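You operate a simulated robot arm through the tools that you are given. There is no shell and no other tool.

Carry out the task below with a simulated two-armed robot. There is one attempt and no reset: what you move stays moved.

JOB
Wipe up the spill on the wall end office side top with the cloth and put it back.

It is judged by the outcome, as a careful person would: the job done as asked, and still so three seconds after it is handed in. It fails if anything else is knocked over, pushed out of place, dropped, spilled or broken. Flat cloth is picked up by pressing the open fingertips on it (5 to 10 N) and closing them slowly along it; thin cloth reads only 2 to 8 mm in the jaws.

ROBOT AND FRAMES
Two 7-joint arms with two-finger grippers on one trunk, on a base that moves. Base frame: it is fixed to the floor where the robot stands at the start and does not move with it; the origin is under the middle of the robot, x ahead of it, y to its left, z up. Lengths are in m, angles in rad, forces in N, time in s.
The left shoulder is at the start at [0.078, 0.151, 0.888], the right one opposite. With the tool pointing down near the work surface each hand reaches from about 0.28 to 0.8 m from the robot's upright axis, wherever it stands, measured 20 degrees to its own side. Places, roughly: cloth [-1.5, -2.5, 0.75]. Payload 2.54 kg a hand.
The tool frame of a hand sits at the grasp point between the pads (the TCP): z along the fingers, y along the line on which they close. The tips reach 0.03 m beyond it. The gripper opens to 0.116 m; its body begins 0.095 m behind the TCP.
Orientation is that of the tool frame in the base frame, as a unit quaternion [w, x, y, z]. With the fingers straight down and closing along the base's y, the tool's x points along the base's -x, its y along +y and its z along -z.

CONTROLS
- The arms move only by the tool jog_arm. It takes "left_moves", "right_moves" or both (then of equal length, played together; a hand with none holds still); each is one flat list of numbers, 7 for each row, row after row: the closure in counts, from 0 (fully open) to 255 (shut), then the shift along the tool's x, y, z in units of 25 mm (1.0 is 25 mm), then the turn, a rotation vector about the tool's x, y, z in units of 5 degrees (1.0 is 5 degrees). In form: [gripper, dx, dy, dz, wx, wy, wz, gripper, dx, dy, dz, wx, wy, wz, ...]. A call has 1 to 20 rows; each row shifts and turns the commanded pose from where the row before left it, along the tool's axes as they then stand. A call with a number of a shift or a turn outside -1 to 1 is refused whole. A row lasts 0.2 s, in which the tool goes at most 0.05 m and 0.15 rad; a call with a longer step from one row to the next is refused whole, and so is a gripper value outside its range. A pose out of reach is approached as far as the arm can. The call stops where the force on the tool passes 40 N (or 10 N more than at its start, if that is more) or the arm is blocked; 0.2 s more then pass. The fingers move at their own pace (about 0.072 m/s each) and stop on an object; they squeeze with about 41 N. The grip force told is the motor's: it shows also when the fingers shut on nothing. Time passes only in rows, and 0.2 s behind the last, so rows that do not move let the fingers close. The reply holds the time, the measured pose of the TCP, the force on the tool along the base axes, the opening and the grip force, in the units named above and with some noise, with the torque about the TCP (base axes, N m) and any sound that the robot's microphone picked up.
- Cameras (640 x 400 px; columns grow to the right, rows downward): "scene" is now at [0.1581, -0.002, 1.0348]; the picture's right is [0.04, -1.00, 0.00], its down [-0.39, -0.02, -0.92] and it looks along [0.92, 0.04, -0.39] (base axes); focal length 261 px, centre (320, 200). "left" rides on the left gripper at [0.069, 0.015, -0.122] in its tool frame; the picture's right is [-0.21, 0.98, 0.00], its down [-0.83, -0.18, -0.53] and it looks along [-0.52, -0.12, 0.85] (tool axes); focal length 251 px, centre (320, 200). "right" rides on the right gripper at [0.069, -0.015, -0.122] in its tool frame; the picture's right is [0.21, 0.98, 0.00], its down [-0.83, 0.18, -0.53] and it looks along [-0.52, 0.11, 0.85] (tool axes); focal length 251 px, centre (320, 200).
- capture(camera): a new picture of that camera. It takes no simulated time.
- raise_lower(by): slides the trunk up (or, below 0, down) by that many m; the arms and the scene camera ride with it, the base frame stays. It gives what a move gives, with no picture.
- roll_base(legs): drives the robot by 1 to 6 legs, each [ahead, left, turn to the left] in m, m and rad, along the robot's own axes; the way and the turn of a leg run together, so that a leg with both is an arc; at most 1.5 m and 3.142 rad a leg. The arms and the cameras ride along, it lands a little off, and it stops where it bumps. It gives what a move gives.
- head_to(pan, tilt): turns the head with the scene camera to pan (to the left, within 1.396 rad either way) and tilt (down, from -0.506 to 1.204), counted from straight ahead of the robot. It gives what a move gives.
- probe_pixels(camera, pixels): for up to 12 pixels [column, row] of the newest picture of that camera ("zoom" is the newest enlarged one), the place [x, y, z] in the base frame of the surface seen there, good to about 0.002 m, but the place of the scene camera against the robot may be out by one fixed shift of up to 0.012 m in any direction. It takes no simulated time.
- enlarge(camera, box): a new picture of the part [left, top, right, bottom] of that camera's present view, enlarged. It takes no simulated time.
- finish_job(): hands the job in; it is judged then, once.

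Open the grippers and draw the arms clear of the work before you hand the job in, unless the task says otherwise.

The tools are called as name(argument=value, ...) on one line, values as JSON. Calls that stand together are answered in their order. jog_arm: Moves the arms, as the interface text tells. Its arguments: {"type":"object","properties":{"left_moves":{"type":"array"},"right_moves":{"type":"array"}},"required":[]} The other tools are called the same way: raise_lower (by) moves the trunk up or down; roll_base (legs) drives the base; head_to (pan, tilt) turns the head that bears the scene camera; capture (camera) takes a picture; probe_pixels (camera, pixels) gives the place of the surface under pixels of a picture; enlarge (camera, box) takes an enlarged picture of a part of a camera's view; finish_job () hands the job in.

At the start:

```text
t: 0.0
left_eef_pos: [0.5484, 0.2187, 0.9147]
left_tool_rot: [0.0, -0.001, 1.0, -0.001]
left_contact_force: [-0.5, 0.2, 0.9]
left_moment: [0.0, -0.01, -0.01]
left_grip_width: 0.1158
left_finger_force: 0.0
right_eef_pos: [0.4285, -0.2198, 0.9397]
right_tool_rot: [0.0, 0.0, 1.0, 0.001]
right_contact_force: [0.1, 0.4, -0.6]
right_moment: [0.0, -0.02, 0.0]
right_grip_width: 0.1159
right_finger_force: 0.1
trunk travel left (down, up): [-0.125, 0.164]
robot x, y, heading: [-0.0002, -0.0001, 0.002]
head pan, tilt (commanded): [0.038, 0.405]
```

scene: 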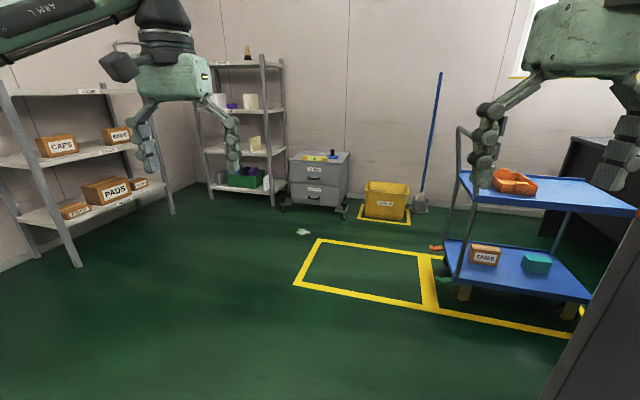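
right: 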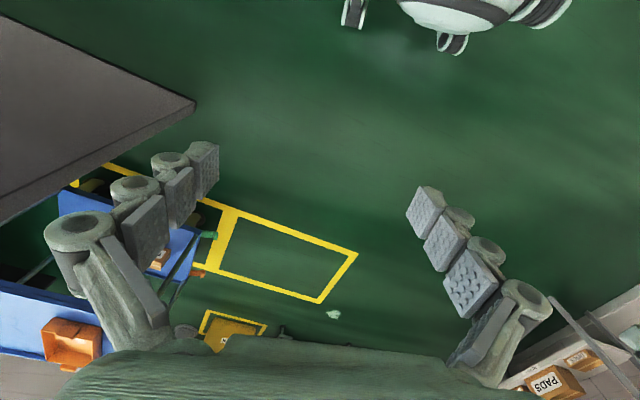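
left: 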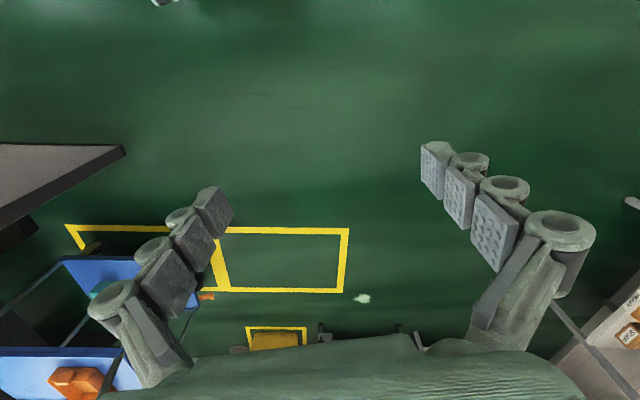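

The scene picture shows shelves, a cabinet and a trolley ahead; the cloth is listed behind me to the right near [-1.5, -2.5]. I turn the head to the right to look around.

head_to(pan=-1.39, tilt=0.3)

capture(camera="scene")

```text
t: 1.6
left_eef_pos: [0.5481, 0.2195, 0.9133]
left_tool_rot: [0.0, -0.001, 1.0, 0.0]
left_contact_force: [0.7, -0.4, -0.2]
left_moment: [-0.02, -0.03, 0.0]
left_grip_width: 0.1161
left_finger_force: 0.1
right_eef_pos: [0.4288, -0.2209, 0.9389]
right_tool_rot: [0.0, -0.001, 1.0, 0.0]
right_contact_force: [0.1, 0.2, -0.9]
right_moment: [-0.01, 0.0, 0.02]
right_grip_width: 0.116
right_finger_force: 0.0
trunk travel left (down, up): [-0.125, 0.164]
robot x, y, heading: [-0.0019, -0.0001, 0.002]
head pan, tilt (commanded): [-1.389, 0.3]
```

```text
taken
```

scene: 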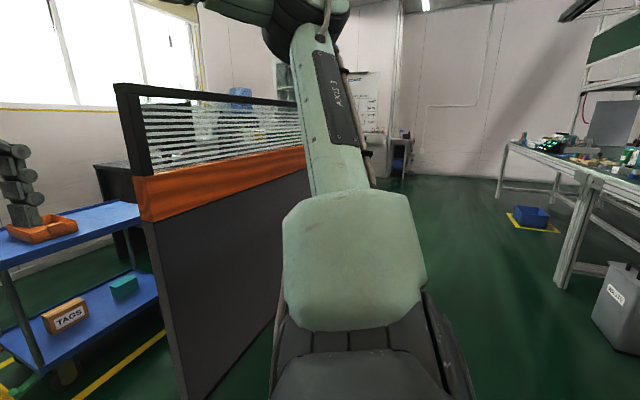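

The right arm hides part of the view; a partition is at left (col 140-300) and a workbench at right (col 500-640). I probe a few points to get the layout before turning the base.

probe_pixels(camera="scene", pixels=[[140, 160], [180, 300], [300, 130], [510, 145], [600, 175], [530, 215], [575, 250], [620, 265], [400, 150], [470, 250]])

```text
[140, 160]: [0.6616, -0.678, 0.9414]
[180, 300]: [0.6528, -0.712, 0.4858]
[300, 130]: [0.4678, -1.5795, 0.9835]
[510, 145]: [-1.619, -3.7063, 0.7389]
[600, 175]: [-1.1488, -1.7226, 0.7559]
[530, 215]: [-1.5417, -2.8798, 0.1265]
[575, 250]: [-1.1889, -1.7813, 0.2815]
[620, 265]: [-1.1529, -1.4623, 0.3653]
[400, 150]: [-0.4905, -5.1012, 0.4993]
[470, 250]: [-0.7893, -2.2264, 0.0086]
```

The partition runs from about [0.66,-0.68] to [0.47,-1.58] and the bench's near edge is at x≈-1.15, y from -1.7 to -3.7, so turning in place is clear. I turn right to face the bench.

roll_base(legs=[[0, 0, -1.9]])

head_to(pan=0.0, tilt=0.3)

capture(camera="scene")

```text
t: 6.6
left_eef_pos: [0.0284, -0.5892, 0.9142]
left_tool_rot: [0.0, 0.813, 0.582, 0.0]
left_contact_force: [0.6, 0.2, -0.2]
left_moment: [0.01, 0.0, -0.02]
left_grip_width: 0.1161
left_finger_force: 0.1
right_eef_pos: [-0.3472, -0.3339, 0.9398]
right_tool_rot: [0.0, 0.814, 0.581, 0.001]
right_contact_force: [-0.3, -0.3, 0.4]
right_moment: [0.0, 0.01, 0.0]
right_grip_width: 0.1161
right_finger_force: 0.1
trunk travel left (down, up): [-0.125, 0.164]
robot x, y, heading: [-0.0045, 0.0004, -1.904]
head pan, tilt (commanded): [-1.389, 0.3]
```

```text
t: 8.2
left_eef_pos: [0.0279, -0.5898, 0.9149]
left_tool_rot: [0.0, 0.814, 0.581, 0.001]
left_contact_force: [-0.4, 0.4, -0.1]
left_moment: [-0.01, 0.01, 0.0]
left_grip_width: 0.1157
left_finger_force: 0.1
right_eef_pos: [-0.3469, -0.3335, 0.9397]
right_tool_rot: [0.0, 0.814, 0.581, 0.0]
right_contact_force: [0.8, -0.4, -0.3]
right_moment: [0.01, -0.01, -0.05]
right_grip_width: 0.116
right_finger_force: 0.1
trunk travel left (down, up): [-0.125, 0.164]
robot x, y, heading: [0.001, 0.0056, -1.908]
head pan, tilt (commanded): [0.0, 0.3]
```

```text
taken
```

scene: 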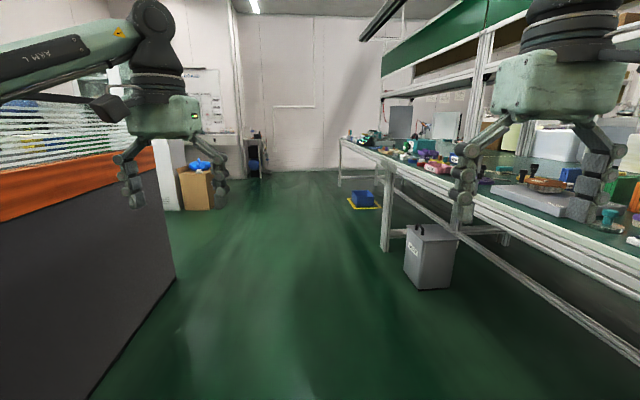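

The bench runs along the right of the aisle, with clutter on it. I pan the head right to see the rest of the bench and where the cloth and spill might be.

head_to(pan=-0.8, tilt=0.25)

capture(camera="scene")

enlarge(camera="scene", box=[0, 100, 320, 300])

```text
t: 9.3
left_eef_pos: [0.0285, -0.5889, 0.9143]
left_tool_rot: [-0.001, 0.814, 0.581, 0.0]
left_contact_force: [-0.3, -0.1, 0.6]
left_moment: [0.04, 0.01, 0.02]
left_grip_width: 0.1159
left_finger_force: 0.1
right_eef_pos: [-0.3474, -0.3347, 0.9405]
right_tool_rot: [0.0, 0.814, 0.58, 0.0]
right_contact_force: [0.4, -0.4, 1.1]
right_moment: [0.02, -0.01, -0.02]
right_grip_width: 0.1161
right_finger_force: 0.0
trunk travel left (down, up): [-0.125, 0.164]
robot x, y, heading: [0.001, -0.0023, -1.899]
head pan, tilt (commanded): [-0.799, 0.25]
```

```text
taken
```

scene: 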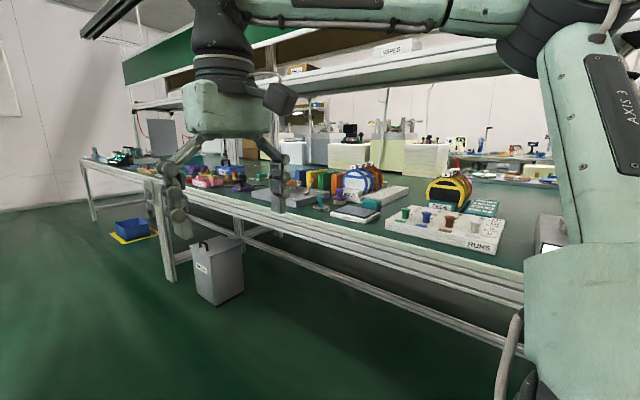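

```text
2.00 times, centred on (160, 200) of scene
```

zoom: 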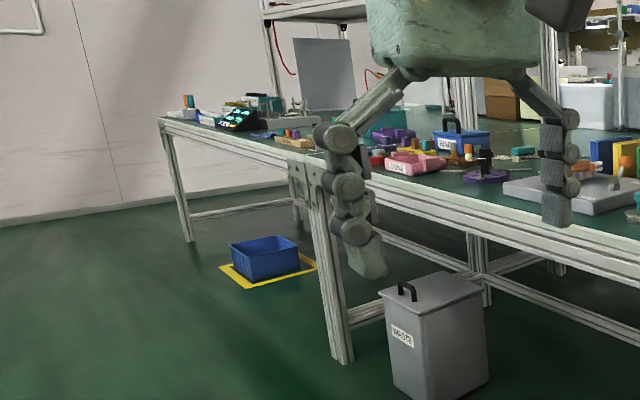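

The bench is made of sections end to end; the room is turned about 0.23 rad from my frame, and the robot sits mid-aisle. I align with the aisle and drive ahead along it, then look again.

roll_base(legs=[[0, 0, 0.1], [1.4, 0, 0]])

head_to(pan=-0.6, tilt=0.35)

capture(camera="scene")

```text
t: 16.8
left_eef_pos: [-0.2237, -1.9507, 0.9132]
left_tool_rot: [0.001, 0.781, 0.624, 0.0]
left_contact_force: [-0.5, -0.3, -0.1]
left_moment: [0.03, 0.02, 0.0]
left_grip_width: 0.116
left_finger_force: 0.0
right_eef_pos: [-0.6234, -1.738, 0.9395]
right_tool_rot: [0.0, 0.781, 0.624, 0.001]
right_contact_force: [1.0, 0.6, 0.7]
right_moment: [-0.03, -0.04, 0.0]
right_grip_width: 0.1158
right_finger_force: 0.1
trunk travel left (down, up): [-0.125, 0.164]
robot x, y, heading: [-0.313, -1.369, -1.791]
head pan, tilt (commanded): [-0.799, 0.25]
```

```text
t: 17.6
left_eef_pos: [-0.2242, -1.9515, 0.9142]
left_tool_rot: [0.001, 0.781, 0.625, -0.001]
left_contact_force: [0.2, 0.0, 0.9]
left_moment: [0.03, -0.02, 0.01]
left_grip_width: 0.1159
left_finger_force: 0.0
right_eef_pos: [-0.6249, -1.738, 0.9389]
right_tool_rot: [0.0, 0.782, 0.624, 0.0]
right_contact_force: [-0.3, 0.0, -0.6]
right_moment: [0.01, -0.01, 0.0]
right_grip_width: 0.1161
right_finger_force: 0.1
trunk travel left (down, up): [-0.125, 0.164]
robot x, y, heading: [-0.3194, -1.3703, -1.8]
head pan, tilt (commanded): [-0.6, 0.351]
```

```text
taken
```

scene: 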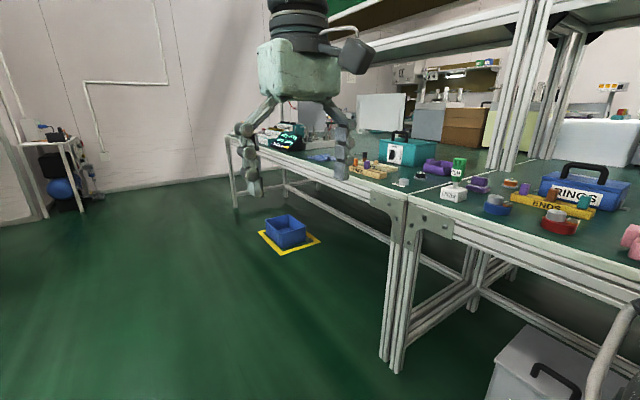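

The far section of the bench (from col 230 to 400) is the wall end. I enlarge it to look for the cloth and the spill.

enlarge(camera="scene", box=[220, 100, 460, 250])

probe_pixels(camera="scene", pixels=[[230, 138], [395, 200], [410, 195], [300, 165], [370, 175], [440, 165], [290, 135], [320, 157], [60, 140], [290, 230], [500, 160]])

```text
2.67 times, centred on (340, 175) of scene
```

zoom: 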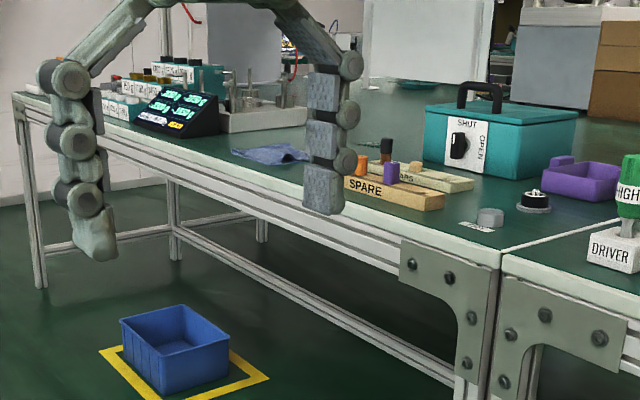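

```text
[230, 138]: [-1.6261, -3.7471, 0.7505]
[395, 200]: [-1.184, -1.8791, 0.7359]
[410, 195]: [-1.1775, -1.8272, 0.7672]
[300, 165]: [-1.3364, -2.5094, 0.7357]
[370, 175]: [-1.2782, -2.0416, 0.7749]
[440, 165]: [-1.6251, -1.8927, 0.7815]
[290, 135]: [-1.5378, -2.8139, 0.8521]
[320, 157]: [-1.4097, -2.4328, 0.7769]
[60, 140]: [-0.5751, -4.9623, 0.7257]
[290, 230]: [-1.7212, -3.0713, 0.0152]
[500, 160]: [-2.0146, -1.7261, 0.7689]
```

The blue cloth is seen at zoom (270,153), i.e. scene (321,157), at about [-1.41,-2.43,0.777], on the wall-end section. I raise the trunk for clearance and drive further along the aisle, then look from there.

raise_lower(by=0.16)

roll_base(legs=[[1.0, 0, 0]])

head_to(pan=-1.3, tilt=0.5)

capture(camera="scene")

```text
t: 19.4
left_eef_pos: [-0.2236, -1.952, 1.0732]
left_tool_rot: [0.0, 0.781, 0.624, -0.001]
left_contact_force: [0.5, -0.5, -0.9]
left_moment: [0.01, 0.01, -0.02]
left_grip_width: 0.1162
left_finger_force: 0.1
right_eef_pos: [-0.6255, -1.7371, 1.0998]
right_tool_rot: [0.0, 0.782, 0.623, -0.001]
right_contact_force: [0.7, -0.2, 0.0]
right_moment: [-0.02, -0.02, 0.01]
right_grip_width: 0.1158
right_finger_force: 0.1
trunk travel left (down, up): [-0.285, 0.004]
robot x, y, heading: [-0.3144, -1.3721, -1.793]
head pan, tilt (commanded): [-0.6, 0.351]
```

```text
t: 24.6
left_eef_pos: [-0.4446, -2.93, 1.0735]
left_tool_rot: [0.0, 0.781, 0.625, 0.0]
left_contact_force: [0.0, 1.1, -0.5]
left_moment: [0.01, 0.02, 0.02]
left_grip_width: 0.1161
left_finger_force: 0.1
right_eef_pos: [-0.8468, -2.7168, 1.0995]
right_tool_rot: [0.0, 0.781, 0.625, 0.0]
right_contact_force: [0.5, 1.1, -0.6]
right_moment: [-0.01, 0.0, -0.01]
right_grip_width: 0.116
right_finger_force: 0.0
trunk travel left (down, up): [-0.285, 0.004]
robot x, y, heading: [-0.5325, -2.3424, -1.793]
head pan, tilt (commanded): [-0.6, 0.351]
```

```text
t: 25.7
left_eef_pos: [-0.4441, -2.9282, 1.0739]
left_tool_rot: [0.001, 0.781, 0.625, 0.0]
left_contact_force: [0.1, 0.0, -0.9]
left_moment: [-0.03, 0.01, 0.0]
left_grip_width: 0.1159
left_finger_force: 0.2
right_eef_pos: [-0.8455, -2.7153, 1.1001]
right_tool_rot: [0.0, 0.781, 0.624, 0.001]
right_contact_force: [-0.1, 0.1, 0.0]
right_moment: [-0.01, 0.02, 0.02]
right_grip_width: 0.1159
right_finger_force: 0.1
trunk travel left (down, up): [-0.285, 0.004]
robot x, y, heading: [-0.537, -2.3467, -1.788]
head pan, tilt (commanded): [-1.3, 0.499]
```

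```text
taken
```

scene: 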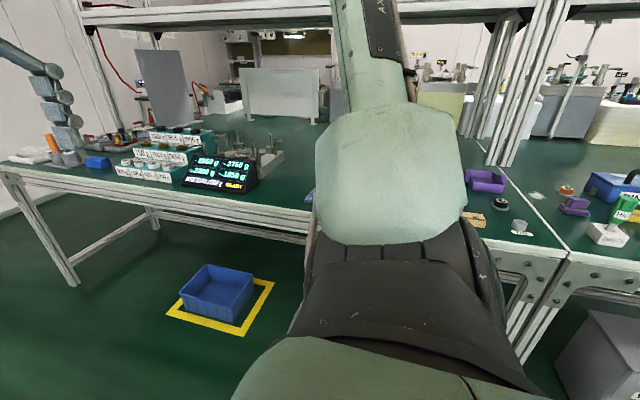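

The right arm blocks the view of the cloth region. The hands stay within 0.65 m of the axis and the bench edge is 0.74 m away, so I turn right in place to face the bench and look.

roll_base(legs=[[0, 0, -1.571]])

head_to(pan=0.0, tilt=0.45)

capture(camera="scene")

capture(camera="right")

capture(camera="left")

```text
t: 29.9
left_eef_pos: [-1.1184, -2.4491, 1.0733]
left_tool_rot: [0.0, 0.995, -0.101, 0.0]
left_contact_force: [0.1, 0.5, -0.2]
left_moment: [0.02, -0.02, 0.02]
left_grip_width: 0.1161
left_finger_force: 0.0
right_eef_pos: [-0.9125, -2.0447, 1.0998]
right_tool_rot: [0.001, 0.995, -0.102, 0.0]
right_contact_force: [-0.2, -0.8, -0.2]
right_moment: [0.03, 0.02, 0.0]
right_grip_width: 0.116
right_finger_force: 0.0
trunk travel left (down, up): [-0.285, 0.004]
robot x, y, heading: [-0.5394, -2.3465, 2.937]
head pan, tilt (commanded): [-1.3, 0.499]
```

```text
t: 31.4
left_eef_pos: [-1.1165, -2.4498, 1.0748]
left_tool_rot: [0.0, 0.995, -0.101, 0.0]
left_contact_force: [0.3, 0.9, 0.0]
left_moment: [0.03, 0.02, 0.0]
left_grip_width: 0.1162
left_finger_force: 0.0
right_eef_pos: [-0.9115, -2.0437, 1.1002]
right_tool_rot: [-0.001, 0.995, -0.102, 0.0]
right_contact_force: [0.8, -0.2, 0.2]
right_moment: [-0.01, -0.01, -0.01]
right_grip_width: 0.1158
right_finger_force: 0.1
trunk travel left (down, up): [-0.285, 0.004]
robot x, y, heading: [-0.5377, -2.3457, 2.939]
head pan, tilt (commanded): [0.0, 0.45]
```

```text
taken
```

scene: 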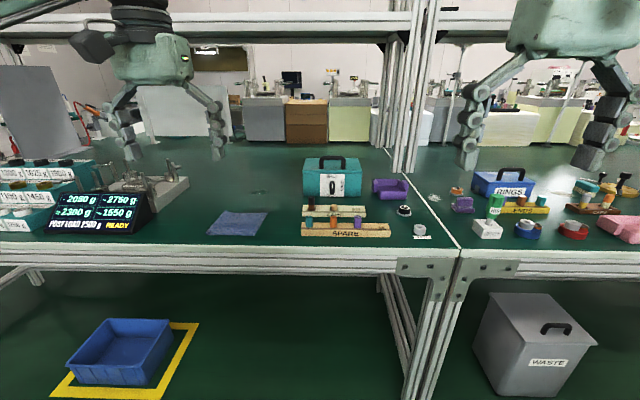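

```text
taken
```

right: 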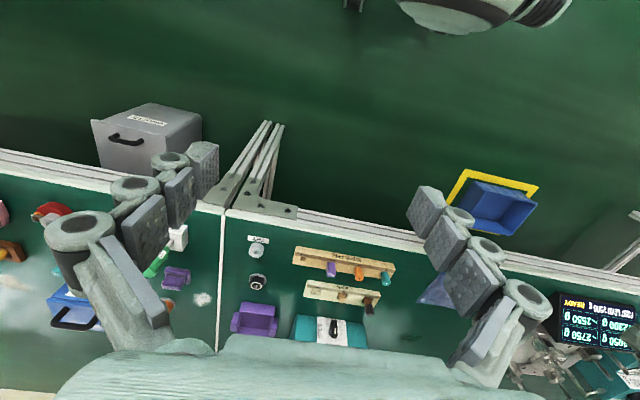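

```text
taken
```

left: 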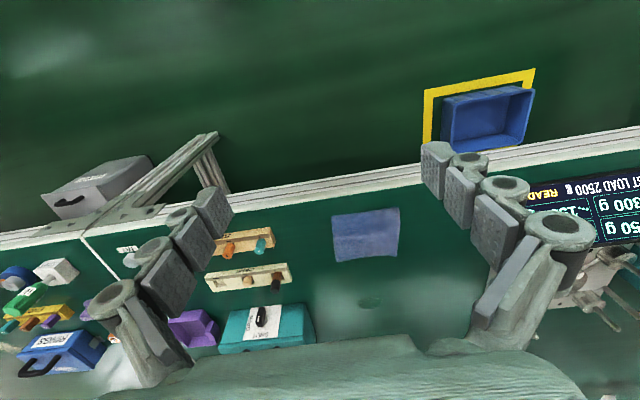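

The scene shows the blue cloth at (237,223) and faint wet marks at about (258,191) on the left (wall-end) section and (435,198) just right of the section seam. I enlarge these to tell them apart.

enlarge(camera="scene", box=[180, 140, 340, 240])

enlarge(camera="scene", box=[370, 150, 530, 250])

enlarge(camera="left", box=[240, 180, 500, 342])

probe_pixels(camera="scene", pixels=[[258, 191], [435, 198], [220, 212], [268, 212], [258, 236], [206, 232], [237, 223], [455, 246], [390, 148], [40, 236], [300, 245]])

```text
4.00 times, centred on (260, 190) of scene
```

zoom: 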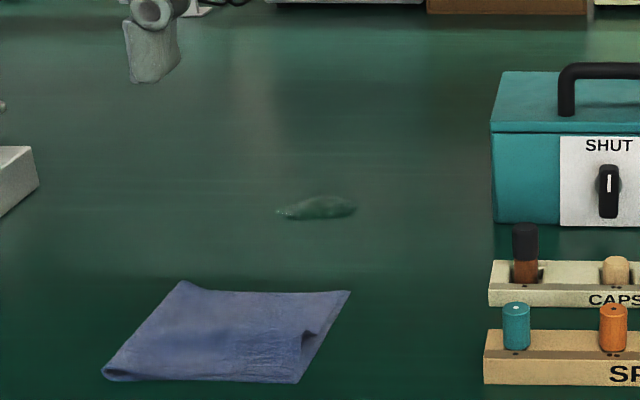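

```text
4.00 times, centred on (450, 200) of scene
```

zoom: 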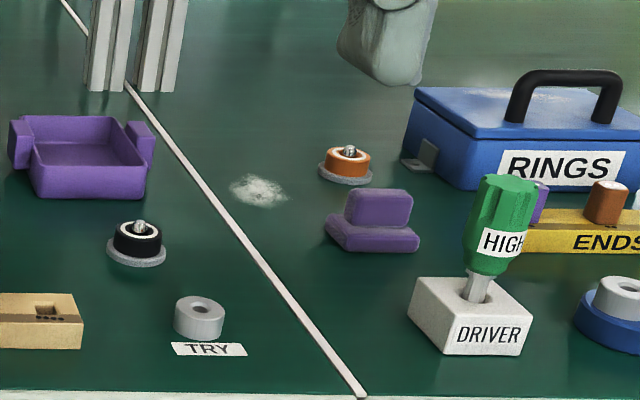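

```text
2.46 times, centred on (370, 261) of left
```

zoom: 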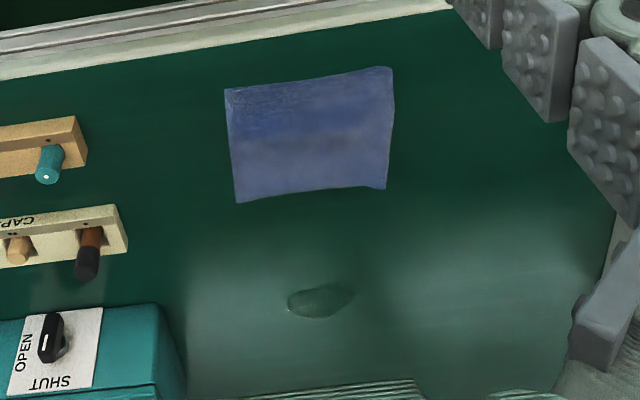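

```text
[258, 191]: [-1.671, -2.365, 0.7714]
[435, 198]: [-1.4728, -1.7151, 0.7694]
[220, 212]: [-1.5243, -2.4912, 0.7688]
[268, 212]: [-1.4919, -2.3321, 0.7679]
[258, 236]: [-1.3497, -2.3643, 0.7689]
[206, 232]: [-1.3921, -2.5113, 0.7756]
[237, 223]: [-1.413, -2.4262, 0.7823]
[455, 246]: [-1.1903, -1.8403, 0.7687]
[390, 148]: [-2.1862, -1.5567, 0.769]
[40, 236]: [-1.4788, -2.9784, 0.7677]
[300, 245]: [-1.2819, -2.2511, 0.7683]
```

On the left section there is one clear puddle at about [-1.671,-2.365,0.771] (scene 258,191); the mark at (435,198) is white and lies on the other section beyond the seam. To be sure which section is the "wall end", I look along the bench both ways.

head_to(pan=-1.0, tilt=0.2)

capture(camera="scene")

head_to(pan=0.9, tilt=0.2)

capture(camera="scene")

```text
t: 32.7
left_eef_pos: [-1.119, -2.4492, 1.0735]
left_tool_rot: [0.0, 0.995, -0.101, 0.0]
left_contact_force: [-0.1, -0.5, 0.5]
left_moment: [-0.01, 0.04, 0.01]
left_grip_width: 0.116
left_finger_force: 0.1
right_eef_pos: [-0.9131, -2.0447, 1.0982]
right_tool_rot: [0.0, 0.995, -0.102, 0.0]
right_contact_force: [0.6, 1.4, 1.0]
right_moment: [-0.01, 0.02, -0.01]
right_grip_width: 0.1161
right_finger_force: 0.0
trunk travel left (down, up): [-0.285, 0.004]
robot x, y, heading: [-0.5379, -2.3425, 2.946]
head pan, tilt (commanded): [-1.0, 0.201]
```

```text
taken
```

scene: 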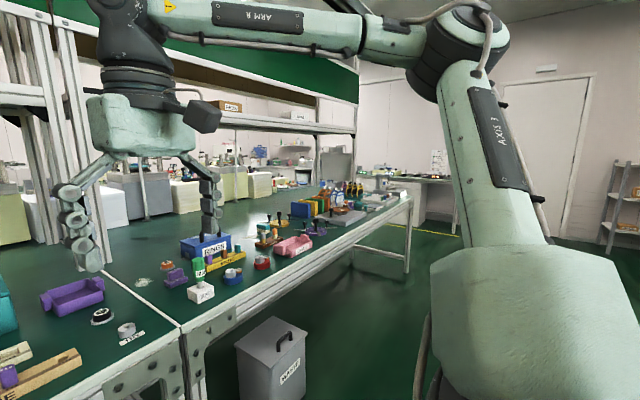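

```text
t: 34.6
left_eef_pos: [-1.1189, -2.4488, 1.073]
left_tool_rot: [0.0, 0.995, -0.102, 0.0]
left_contact_force: [0.3, 0.1, -0.2]
left_moment: [-0.01, -0.01, 0.02]
left_grip_width: 0.116
left_finger_force: 0.1
right_eef_pos: [-0.9125, -2.0436, 1.1005]
right_tool_rot: [0.0, 0.995, -0.102, 0.0]
right_contact_force: [0.0, 0.5, -0.9]
right_moment: [-0.03, -0.02, -0.02]
right_grip_width: 0.1162
right_finger_force: 0.0
trunk travel left (down, up): [-0.285, 0.004]
robot x, y, heading: [-0.5365, -2.3417, 2.937]
head pan, tilt (commanded): [0.901, 0.201]
```

```text
taken
```

scene: 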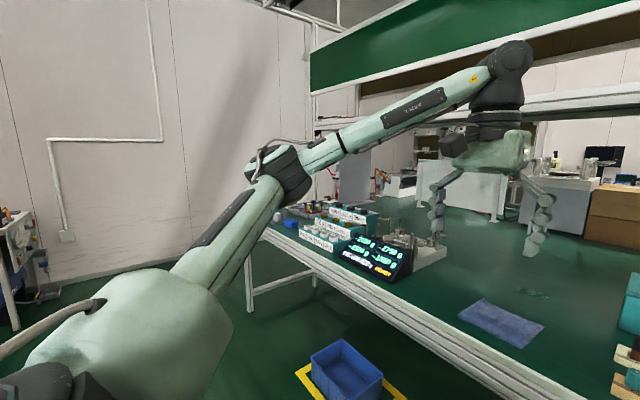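

The far end of the bench faces a wall with a door, while this end is by the bare wall, so the left section is the wall end and the puddle on it is the one to wipe. Now I look ahead again and probe the overhead frame, posts, objects and my own base to see how near I can drive.

head_to(pan=0.0, tilt=0.2)

capture(camera="scene")

capture(camera="right")

probe_pixels(camera="scene", pixels=[[200, 60], [330, 60], [385, 190], [405, 100], [270, 45], [330, 225], [330, 210], [150, 250], [110, 260], [40, 250], [300, 160], [300, 90]])

probe_pixels(camera="right", pixels=[[480, 15], [452, 44], [350, 12], [540, 12], [230, 210], [450, 240], [265, 205], [275, 140], [150, 130]])

```text
t: 35.8
left_eef_pos: [-1.1188, -2.4502, 1.0735]
left_tool_rot: [0.0, 0.995, -0.1, 0.0]
left_contact_force: [-0.5, -0.5, -0.1]
left_moment: [-0.02, -0.02, -0.03]
left_grip_width: 0.1163
left_finger_force: 0.0
right_eef_pos: [-0.9117, -2.0436, 1.0997]
right_tool_rot: [0.001, 0.995, -0.102, 0.0]
right_contact_force: [1.0, 0.1, -0.6]
right_moment: [0.01, 0.04, -0.01]
right_grip_width: 0.116
right_finger_force: 0.0
trunk travel left (down, up): [-0.285, 0.004]
robot x, y, heading: [-0.5341, -2.346, 2.934]
head pan, tilt (commanded): [0.0, 0.201]
```

```text
taken
```

scene: 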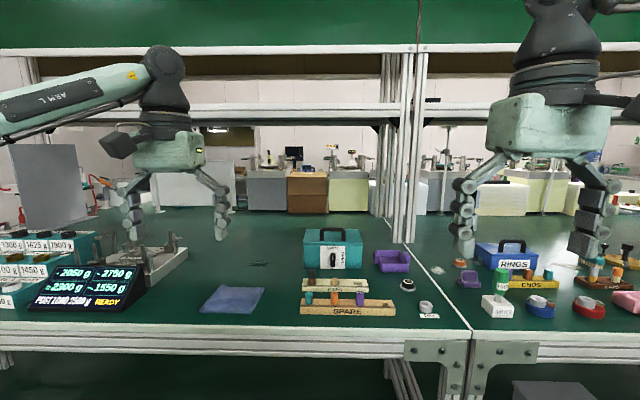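

```text
taken
```

right: 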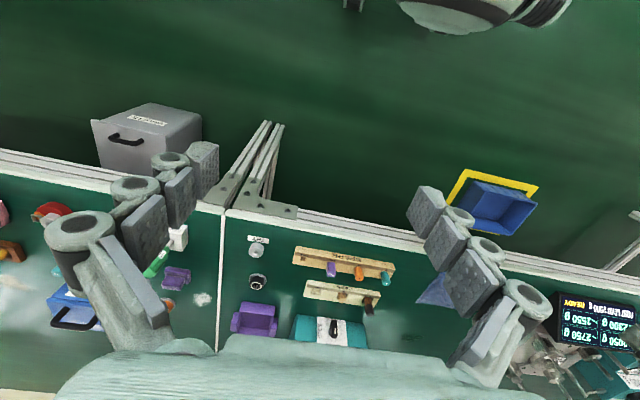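

```text
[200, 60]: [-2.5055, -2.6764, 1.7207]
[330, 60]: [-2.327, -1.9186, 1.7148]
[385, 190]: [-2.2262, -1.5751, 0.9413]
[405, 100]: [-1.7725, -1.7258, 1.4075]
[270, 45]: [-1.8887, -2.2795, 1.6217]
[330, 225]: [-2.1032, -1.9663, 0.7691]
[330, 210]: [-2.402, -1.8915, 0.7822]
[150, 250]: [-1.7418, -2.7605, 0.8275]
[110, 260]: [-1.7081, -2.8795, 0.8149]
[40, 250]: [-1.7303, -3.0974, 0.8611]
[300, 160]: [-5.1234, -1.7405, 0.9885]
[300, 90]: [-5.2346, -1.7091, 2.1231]
```

```text
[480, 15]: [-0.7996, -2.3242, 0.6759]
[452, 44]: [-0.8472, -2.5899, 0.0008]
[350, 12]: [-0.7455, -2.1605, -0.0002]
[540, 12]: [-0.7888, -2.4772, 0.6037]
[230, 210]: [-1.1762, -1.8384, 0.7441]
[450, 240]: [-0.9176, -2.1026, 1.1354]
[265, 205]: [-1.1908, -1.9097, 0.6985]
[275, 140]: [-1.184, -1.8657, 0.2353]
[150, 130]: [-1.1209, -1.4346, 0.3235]
```

The posts and overhead frame are about 0.6 m behind the bench edge and objects stay below z≈1.0, so the raised hands clear. I tilt the head down to see how far my own base sticks out in front before driving up to the bench edge.

head_to(pan=0.0, tilt=1.2)

capture(camera="scene")

```text
t: 37.0
left_eef_pos: [-1.1183, -2.4485, 1.0748]
left_tool_rot: [0.0, 0.995, -0.101, 0.0]
left_contact_force: [0.7, -0.1, -0.4]
left_moment: [0.02, 0.01, -0.03]
left_grip_width: 0.116
left_finger_force: 0.0
right_eef_pos: [-0.9112, -2.044, 1.1001]
right_tool_rot: [0.001, 0.995, -0.102, 0.001]
right_contact_force: [-0.5, -0.7, 0.0]
right_moment: [-0.02, 0.02, 0.03]
right_grip_width: 0.1158
right_finger_force: 0.1
trunk travel left (down, up): [-0.285, 0.004]
robot x, y, heading: [-0.5365, -2.3476, 2.934]
head pan, tilt (commanded): [0.0, 1.201]
```

```text
taken
```

scene: 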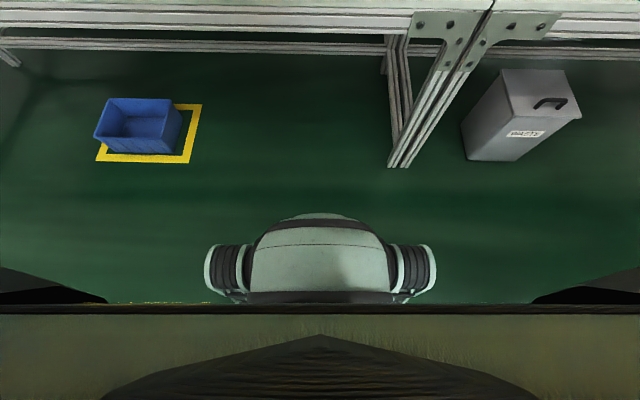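

probe_pixels(camera="scene", pixels=[[320, 217], [320, 235], [320, 270], [225, 250], [415, 250], [215, 270], [397, 165], [470, 155], [180, 110], [190, 160], [440, 45], [320, 20]])

```text
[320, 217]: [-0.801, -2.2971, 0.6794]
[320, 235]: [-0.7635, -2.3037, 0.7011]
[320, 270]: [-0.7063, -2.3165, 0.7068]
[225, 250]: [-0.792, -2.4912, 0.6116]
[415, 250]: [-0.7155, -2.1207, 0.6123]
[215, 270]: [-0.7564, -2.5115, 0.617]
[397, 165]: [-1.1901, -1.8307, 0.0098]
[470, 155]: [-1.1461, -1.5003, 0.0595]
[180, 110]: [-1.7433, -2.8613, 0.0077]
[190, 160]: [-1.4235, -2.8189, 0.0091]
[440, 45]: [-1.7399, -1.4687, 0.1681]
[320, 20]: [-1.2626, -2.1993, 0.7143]
```

My body's foremost part is 0.27 m ahead of the axis and the bench apron is 0.74 m ahead, so I can drive 0.37 m and keep about 0.1 m clear. Then I look down at the cloth and puddle.

roll_base(legs=[[0.37, 0, 0]])

head_to(pan=0.3, tilt=0.8)

capture(camera="scene")

capture(camera="left")

```text
t: 39.4
left_eef_pos: [-1.4917, -2.371, 1.0741]
left_tool_rot: [0.0, 0.995, -0.101, 0.0]
left_contact_force: [-0.3, 0.1, 1.4]
left_moment: [0.01, -0.02, -0.01]
left_grip_width: 0.1161
left_finger_force: 0.1
right_eef_pos: [-1.2846, -1.9671, 1.1014]
right_tool_rot: [-0.001, 0.995, -0.102, 0.0]
right_contact_force: [0.6, 0.4, -0.2]
right_moment: [0.01, 0.01, -0.02]
right_grip_width: 0.1161
right_finger_force: 0.1
trunk travel left (down, up): [-0.285, 0.004]
robot x, y, heading: [-0.9074, -2.2684, 2.938]
head pan, tilt (commanded): [0.0, 1.201]
```

```text
t: 40.3
left_eef_pos: [-1.4911, -2.373, 1.0748]
left_tool_rot: [-0.001, 0.995, -0.101, -0.001]
left_contact_force: [-1.3, -1.2, -0.2]
left_moment: [0.0, -0.02, -0.03]
left_grip_width: 0.1158
left_finger_force: 0.0
right_eef_pos: [-1.2838, -1.9672, 1.1005]
right_tool_rot: [0.0, 0.995, -0.102, 0.001]
right_contact_force: [0.9, -0.2, 0.4]
right_moment: [-0.02, 0.02, 0.0]
right_grip_width: 0.1161
right_finger_force: 0.1
trunk travel left (down, up): [-0.285, 0.004]
robot x, y, heading: [-0.9083, -2.2698, 2.937]
head pan, tilt (commanded): [0.3, 0.799]
```

```text
taken
```

scene: 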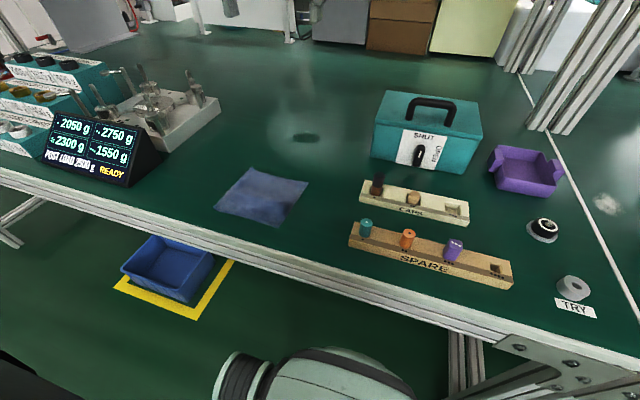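

```text
taken
```

left: 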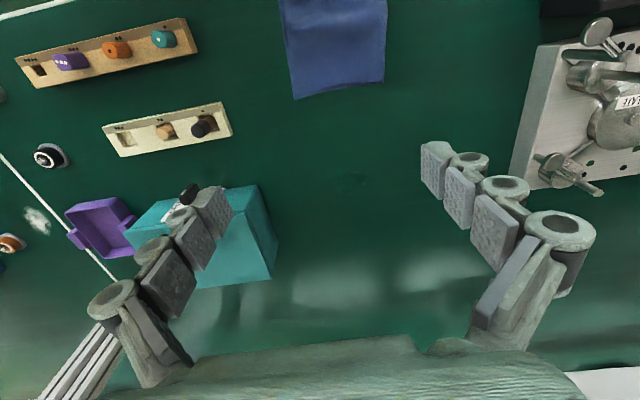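

Now the scene shows the cloth (corners near (215,210), (253,168), (308,185), (277,226)) and the puddle at (305,137). I enlarge and probe both, also through the left hand camera, to compare.

probe_pixels(camera="scene", pixels=[[216, 209], [254, 169], [306, 186], [277, 224], [262, 195], [305, 137], [292, 137], [318, 137], [305, 133], [305, 142], [350, 200], [320, 240]])

probe_pixels(camera="left", pixels=[[294, 97], [384, 80], [387, 5], [282, 10], [335, 50], [350, 182], [300, 130], [119, 49], [205, 125], [163, 38]])

enlarge(camera="scene", box=[190, 110, 350, 240])

enlarge(camera="left", box=[240, 0, 480, 240])

```text
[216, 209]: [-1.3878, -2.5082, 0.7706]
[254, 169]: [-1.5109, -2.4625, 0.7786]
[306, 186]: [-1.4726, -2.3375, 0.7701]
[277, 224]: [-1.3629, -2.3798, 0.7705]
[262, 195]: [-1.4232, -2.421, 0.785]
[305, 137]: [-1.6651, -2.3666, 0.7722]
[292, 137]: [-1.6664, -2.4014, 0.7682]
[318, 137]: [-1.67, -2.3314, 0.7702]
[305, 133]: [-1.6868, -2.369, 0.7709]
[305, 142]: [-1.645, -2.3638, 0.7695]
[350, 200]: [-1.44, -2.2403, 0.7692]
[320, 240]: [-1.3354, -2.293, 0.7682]
```

```text
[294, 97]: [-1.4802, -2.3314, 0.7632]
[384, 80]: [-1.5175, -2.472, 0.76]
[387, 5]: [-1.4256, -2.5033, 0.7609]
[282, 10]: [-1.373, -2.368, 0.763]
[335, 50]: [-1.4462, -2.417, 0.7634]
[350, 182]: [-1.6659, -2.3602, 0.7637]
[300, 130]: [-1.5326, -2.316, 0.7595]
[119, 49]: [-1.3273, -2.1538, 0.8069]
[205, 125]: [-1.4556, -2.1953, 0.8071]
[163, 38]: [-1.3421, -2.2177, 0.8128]
```

```text
3.08 times, centred on (270, 175) of scene
```

zoom: 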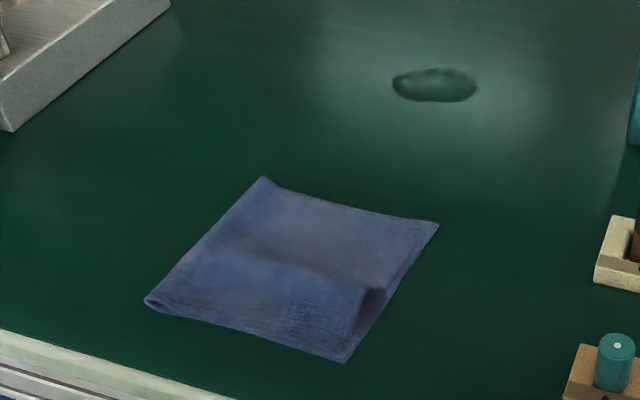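

```text
1.67 times, centred on (360, 120) of left
```

zoom: 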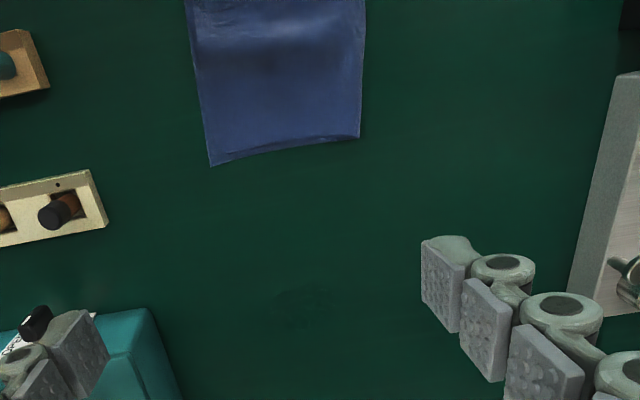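

The hand camera puts the bench top at z≈0.760 (the scene camera reads about 9 mm high), the cloth centre near [-1.44,-2.42] and the puddle near [-1.667,-2.362]. I half-close the left gripper and bring it over the cloth centre at z≈0.875.

jog_arm(left_moves=[60, 0.297, 0.18, 1.0, 0, 0, 0, 100, 0.297, 0.18, 1.0, 0, 0, 0, 128, 0.297, 0.18, 1.0, 0, 0, 0, 128, 0.297, 0.18, 1.0, 0, 0, 0, 128, 0.297, 0.18, 1.0, 0, 0, 0, 128, 0.297, 0.18, 1.0, 0, 0, 0, 128, 0.297, 0.18, 1.0, 0, 0, 0, 128, 0.297, 0.18, 1.0, 0, 0, 0, 128, 0, 0, 0, 0, 0, 0])

capture(camera="left")

capture(camera="scene")

```text
t: 42.3
left_eef_pos: [-1.4387, -2.4176, 0.8757]
left_tool_rot: [0.0, 0.995, -0.101, -0.001]
left_contact_force: [0.2, -0.5, 1.1]
left_moment: [-0.01, -0.03, 0.03]
left_grip_width: 0.0577
left_finger_force: 0.0
right_eef_pos: [-1.2845, -1.9667, 1.1001]
right_tool_rot: [-0.001, 0.995, -0.102, -0.001]
right_contact_force: [-0.3, 0.9, 0.2]
right_moment: [0.02, 0.01, -0.04]
right_grip_width: 0.1161
right_finger_force: 0.0
trunk travel left (down, up): [-0.285, 0.004]
robot x, y, heading: [-0.9062, -2.2696, 2.942]
head pan, tilt (commanded): [0.3, 0.799]
```

```text
taken
```

left: 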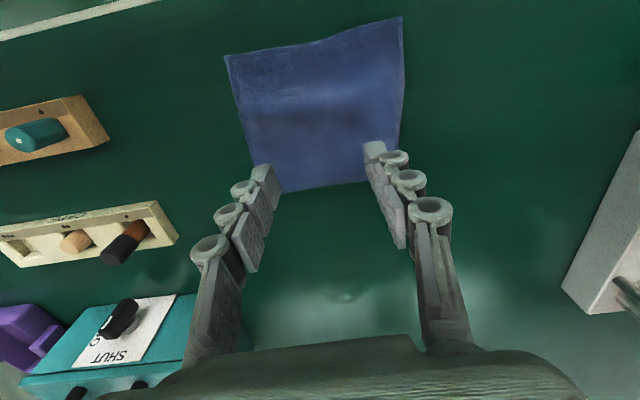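

```text
taken
```

scene: 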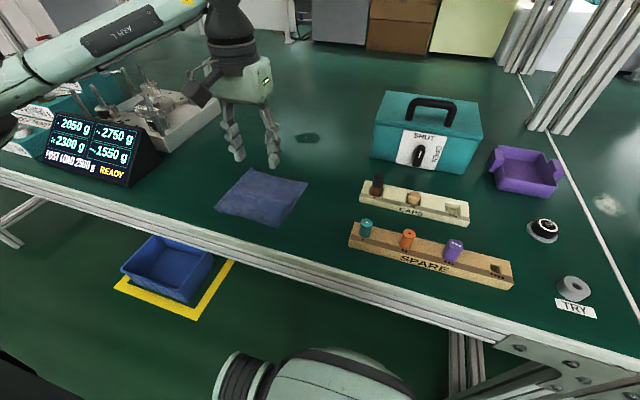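

The left fingers are over the back part of the cloth in the picture (tips at (265,178) and (375,150)). I probe the cloth corners in this closer view for an exact centre and record its place.

probe_pixels(camera="left", pixels=[[227, 58], [401, 19], [398, 135], [283, 190], [320, 105], [300, 60], [370, 60], [330, 150], [265, 120], [346, 296], [330, 230], [300, 297]])

enlarge(camera="left", box=[200, 0, 440, 200])

```text
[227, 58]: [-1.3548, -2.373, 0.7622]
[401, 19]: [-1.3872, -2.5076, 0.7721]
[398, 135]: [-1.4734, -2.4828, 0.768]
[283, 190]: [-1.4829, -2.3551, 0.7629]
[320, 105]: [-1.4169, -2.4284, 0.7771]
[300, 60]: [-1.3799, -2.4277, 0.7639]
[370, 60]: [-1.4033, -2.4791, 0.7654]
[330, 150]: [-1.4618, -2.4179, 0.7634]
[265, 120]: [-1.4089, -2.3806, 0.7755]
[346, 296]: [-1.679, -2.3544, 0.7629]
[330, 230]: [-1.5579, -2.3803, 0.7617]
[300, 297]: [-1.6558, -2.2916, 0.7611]
```

```text
2.00 times, centred on (320, 100) of left
```

zoom: 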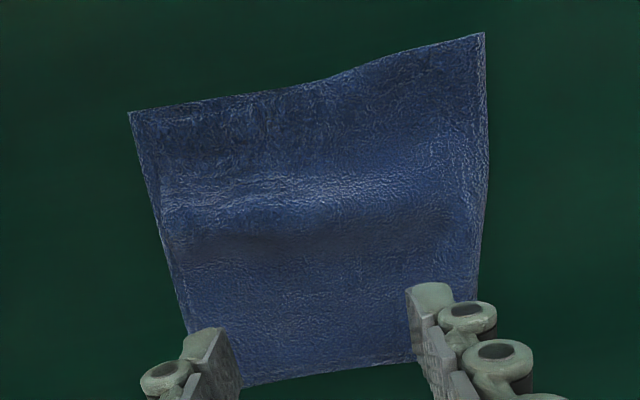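

The cloth is a single sheet about 0.13 m square with a raised ridge running left-right at about x=-1.416 (z≈0.777). Closing fore-aft across that ridge will pinch it most surely, so I turn the left tool 90° about its axis at this height.

jog_arm(left_moves=[128, 0, 0, 0, 0, 0, 1, 128, 0, 0, 0, 0, 0, 1, 128, 0, 0, 0, 0, 0, 1, 128, 0, 0, 0, 0, 0, 1, 128, 0, 0, 0, 0, 0, 1, 128, 0, 0, 0, 0, 0, 1, 128, 0, 0, 0, 0, 0, 1, 128, 0, 0, 0, 0, 0, 1, 128, 0, 0, 0, 0, 0, 1, 128, 0, 0, 0, 0, 0, 1, 128, 0, 0, 0, 0, 0, 1, 128, 0, 0, 0, 0, 0, 1, 128, 0, 0, 0, 0, 0, 1, 128, 0, 0, 0, 0, 0, 1, 128, 0, 0, 0, 0, 0, 1, 128, 0, 0, 0, 0, 0, 1, 128, 0, 0, 0, 0, 0, 1, 128, 0, 0, 0, 0, 0, 1])

capture(camera="left")

capture(camera="scene")

```text
t: 46.1
left_eef_pos: [-1.3622, -2.3778, 0.8524]
left_tool_rot: [0.016, 0.8, -0.599, -0.025]
left_contact_force: [-1.1, -0.7, 1.0]
left_moment: [0.01, -0.01, 0.01]
left_grip_width: 0.0577
left_finger_force: 0.1
left hand out of reach, approached as far as the arm can: row 10, 11, 12, 13, 14, 15, 16, 17, 18
right_eef_pos: [-1.2845, -1.966, 1.1002]
right_tool_rot: [0.001, 0.995, -0.102, 0.0]
right_contact_force: [-0.2, 0.5, 0.6]
right_moment: [-0.04, 0.0, -0.05]
right_grip_width: 0.1157
right_finger_force: 0.0
trunk travel left (down, up): [-0.285, 0.004]
robot x, y, heading: [-0.9099, -2.2701, 2.936]
head pan, tilt (commanded): [0.3, 0.799]
```

```text
taken
```

left: 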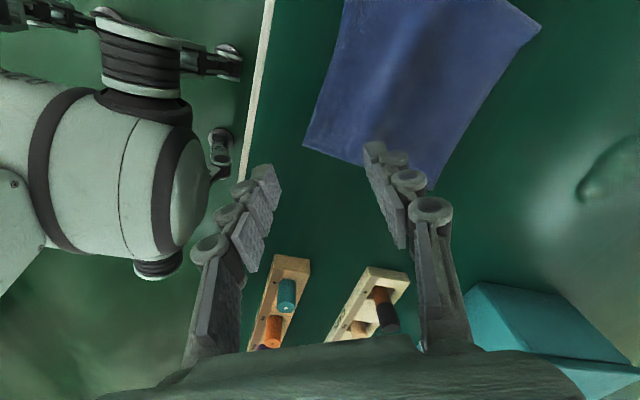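

```text
taken
```

scene: 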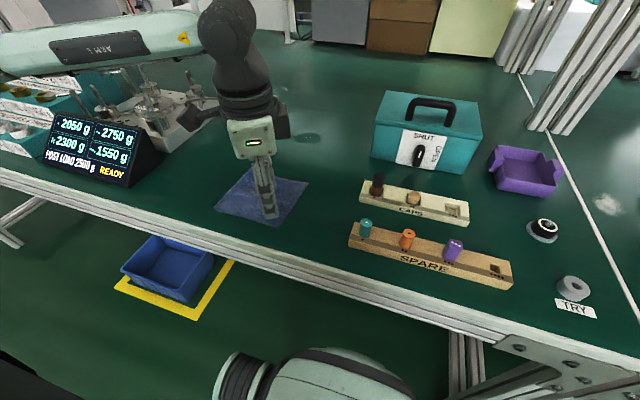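

The +90° turn is out of reach (it stalled near 60° and drifted). I turn back to the starting orientation first.

jog_arm(left_moves=[128, 0, 0, 0, 0, 0, -1, 128, 0, 0, 0, 0, 0, -1, 128, 0, 0, 0, 0, 0, -1, 128, 0, 0, 0, 0, 0, -1, 128, 0, 0, 0, 0, 0, -1, 128, 0, 0, 0, 0, 0, -1, 128, 0, 0, 0, 0, 0, -1, 128, 0, 0, 0, 0, 0, -1, 128, 0, 0, 0, 0, 0, -1, 128, 0, 0, 0, 0, 0, -1, 128, 0, 0, 0, 0, 0, -1, 128, 0, 0, 0, 0, 0, -1, 128, 0, 0, 0, 0, 0, -1, 128, 0, 0, 0, 0, 0, -1, 128, 0, 0, 0, 0, 0, -1, 128, 0, 0, 0, 0, 0, -1, 128, 0, 0, 0, 0, 0, -1, 128, 0, 0, 0, 0, 0, -1])

```text
t: 49.9
left_eef_pos: [-1.3615, -2.3788, 0.8521]
left_tool_rot: [-0.005, 0.989, 0.144, -0.029]
left_contact_force: [0.2, -0.4, 0.1]
left_moment: [-0.03, -0.02, 0.0]
left_grip_width: 0.0578
left_finger_force: 0.0
right_eef_pos: [-1.2838, -1.9663, 1.1001]
right_tool_rot: [0.0, 0.995, -0.102, 0.0]
right_contact_force: [0.0, 0.1, 0.0]
right_moment: [-0.03, 0.03, 0.02]
right_grip_width: 0.1163
right_finger_force: 0.0
trunk travel left (down, up): [-0.285, 0.004]
robot x, y, heading: [-0.9073, -2.2719, 2.936]
head pan, tilt (commanded): [0.3, 0.799]
```

The commanded pose stayed where the arm stalled, so the tool is now turned about -28° and tilted 3°. I level it, bring it back over the ridge at z≈0.875, and try turning the other way by 30° in a short call.

jog_arm(left_moves=[128, 0, 0, -0.4, -0.206, 0.64, 0, 128, -0.665, 0.28, -0.2, 0, 0, 0, 128, -0.665, 0.28, -0.2, 0, 0, 0, 128, -0.665, 0.28, -0.1, 0, 0, 0, 128, -0.665, 0.28, 0, 0, 0, 0, 128, 0, 0, 0, 0, 0, -1, 128, 0, 0, 0, 0, 0, -1, 128, 0, 0, 0, 0, 0, -1, 128, 0, 0, 0, 0, 0, -1, 128, 0, 0, 0, 0, 0, -1, 128, 0, 0, 0, 0, 0, -1])

capture(camera="scene")

```text
t: 52.3
left_eef_pos: [-1.4167, -2.4233, 0.875]
left_tool_rot: [-0.002, 0.919, 0.394, 0.0]
left_contact_force: [0.4, 0.0, -0.3]
left_moment: [-0.04, 0.03, 0.02]
left_grip_width: 0.0578
left_finger_force: 0.1
right_eef_pos: [-1.2844, -1.9676, 1.1004]
right_tool_rot: [0.001, 0.995, -0.102, 0.0]
right_contact_force: [0.2, 0.3, -0.5]
right_moment: [0.0, -0.01, 0.02]
right_grip_width: 0.1159
right_finger_force: 0.1
trunk travel left (down, up): [-0.285, 0.004]
robot x, y, heading: [-0.9065, -2.2668, 2.941]
head pan, tilt (commanded): [0.3, 0.799]
```

```text
taken
```

scene: 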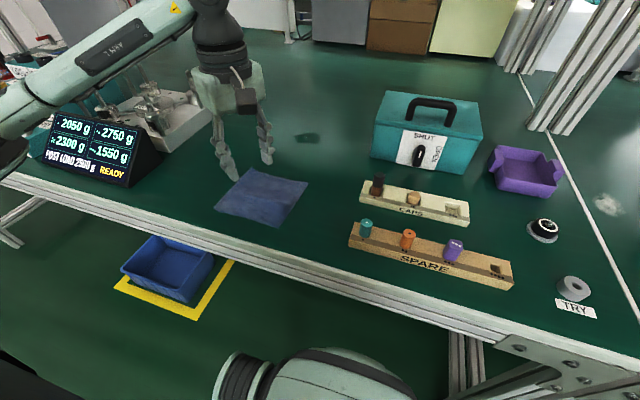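

The tool has turned 58° without trouble. I continue 30° more so it closes fore-aft, and check the elbow's clearance over the display by probing the arm.

jog_arm(left_moves=[128, 0, 0, 0, 0, 0, -1, 128, 0, 0, 0, 0, 0, -1, 128, 0, 0, 0, 0, 0, -1, 128, 0, 0, 0, 0, 0, -1, 128, 0, 0, 0, 0, 0, -1, 128, 0, 0, 0, 0, 0, -1])

capture(camera="scene")

probe_pixels(camera="scene", pixels=[[15, 120], [8, 155], [60, 75], [150, 30], [110, 120], [60, 120], [372, 150], [420, 105], [375, 190], [395, 100]])

capture(camera="left")

```text
t: 53.7
left_eef_pos: [-1.4163, -2.4249, 0.8748]
left_tool_rot: [-0.002, 0.785, 0.619, 0.001]
left_contact_force: [-0.4, 0.8, 1.5]
left_moment: [-0.02, -0.01, 0.0]
left_grip_width: 0.0582
left_finger_force: 0.1
right_eef_pos: [-1.2852, -1.9666, 1.1012]
right_tool_rot: [-0.001, 0.995, -0.102, 0.0]
right_contact_force: [-0.5, 0.5, -0.1]
right_moment: [0.04, -0.01, -0.01]
right_grip_width: 0.1159
right_finger_force: 0.1
trunk travel left (down, up): [-0.285, 0.004]
robot x, y, heading: [-0.9061, -2.2711, 2.94]
head pan, tilt (commanded): [0.3, 0.799]
```

```text
taken
```

scene: 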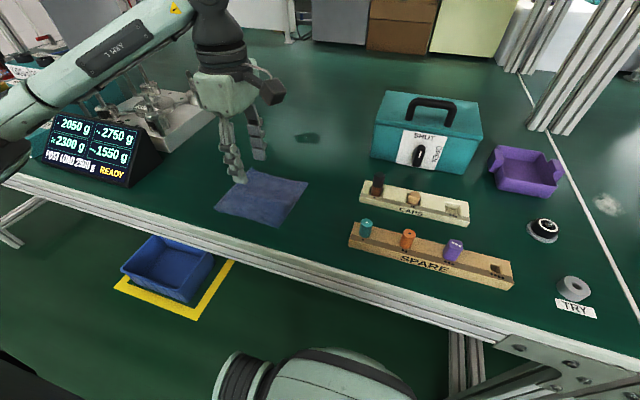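

```text
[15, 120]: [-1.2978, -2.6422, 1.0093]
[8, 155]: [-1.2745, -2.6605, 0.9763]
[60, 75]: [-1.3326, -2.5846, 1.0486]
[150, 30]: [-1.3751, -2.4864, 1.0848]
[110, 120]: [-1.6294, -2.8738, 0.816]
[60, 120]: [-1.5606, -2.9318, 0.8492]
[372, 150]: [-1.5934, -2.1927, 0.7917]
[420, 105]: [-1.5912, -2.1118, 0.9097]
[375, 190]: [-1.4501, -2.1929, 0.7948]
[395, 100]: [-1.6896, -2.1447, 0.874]
```

```text
taken
```

left: 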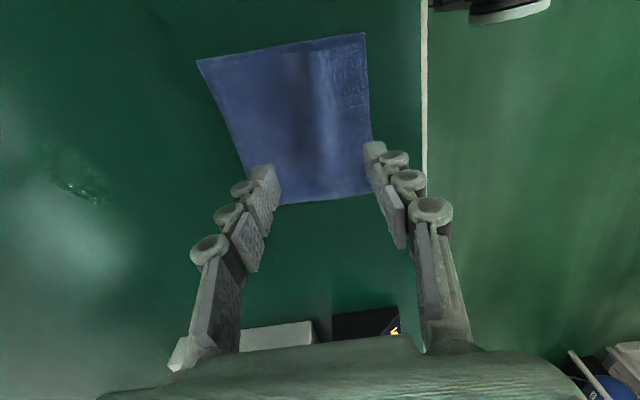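

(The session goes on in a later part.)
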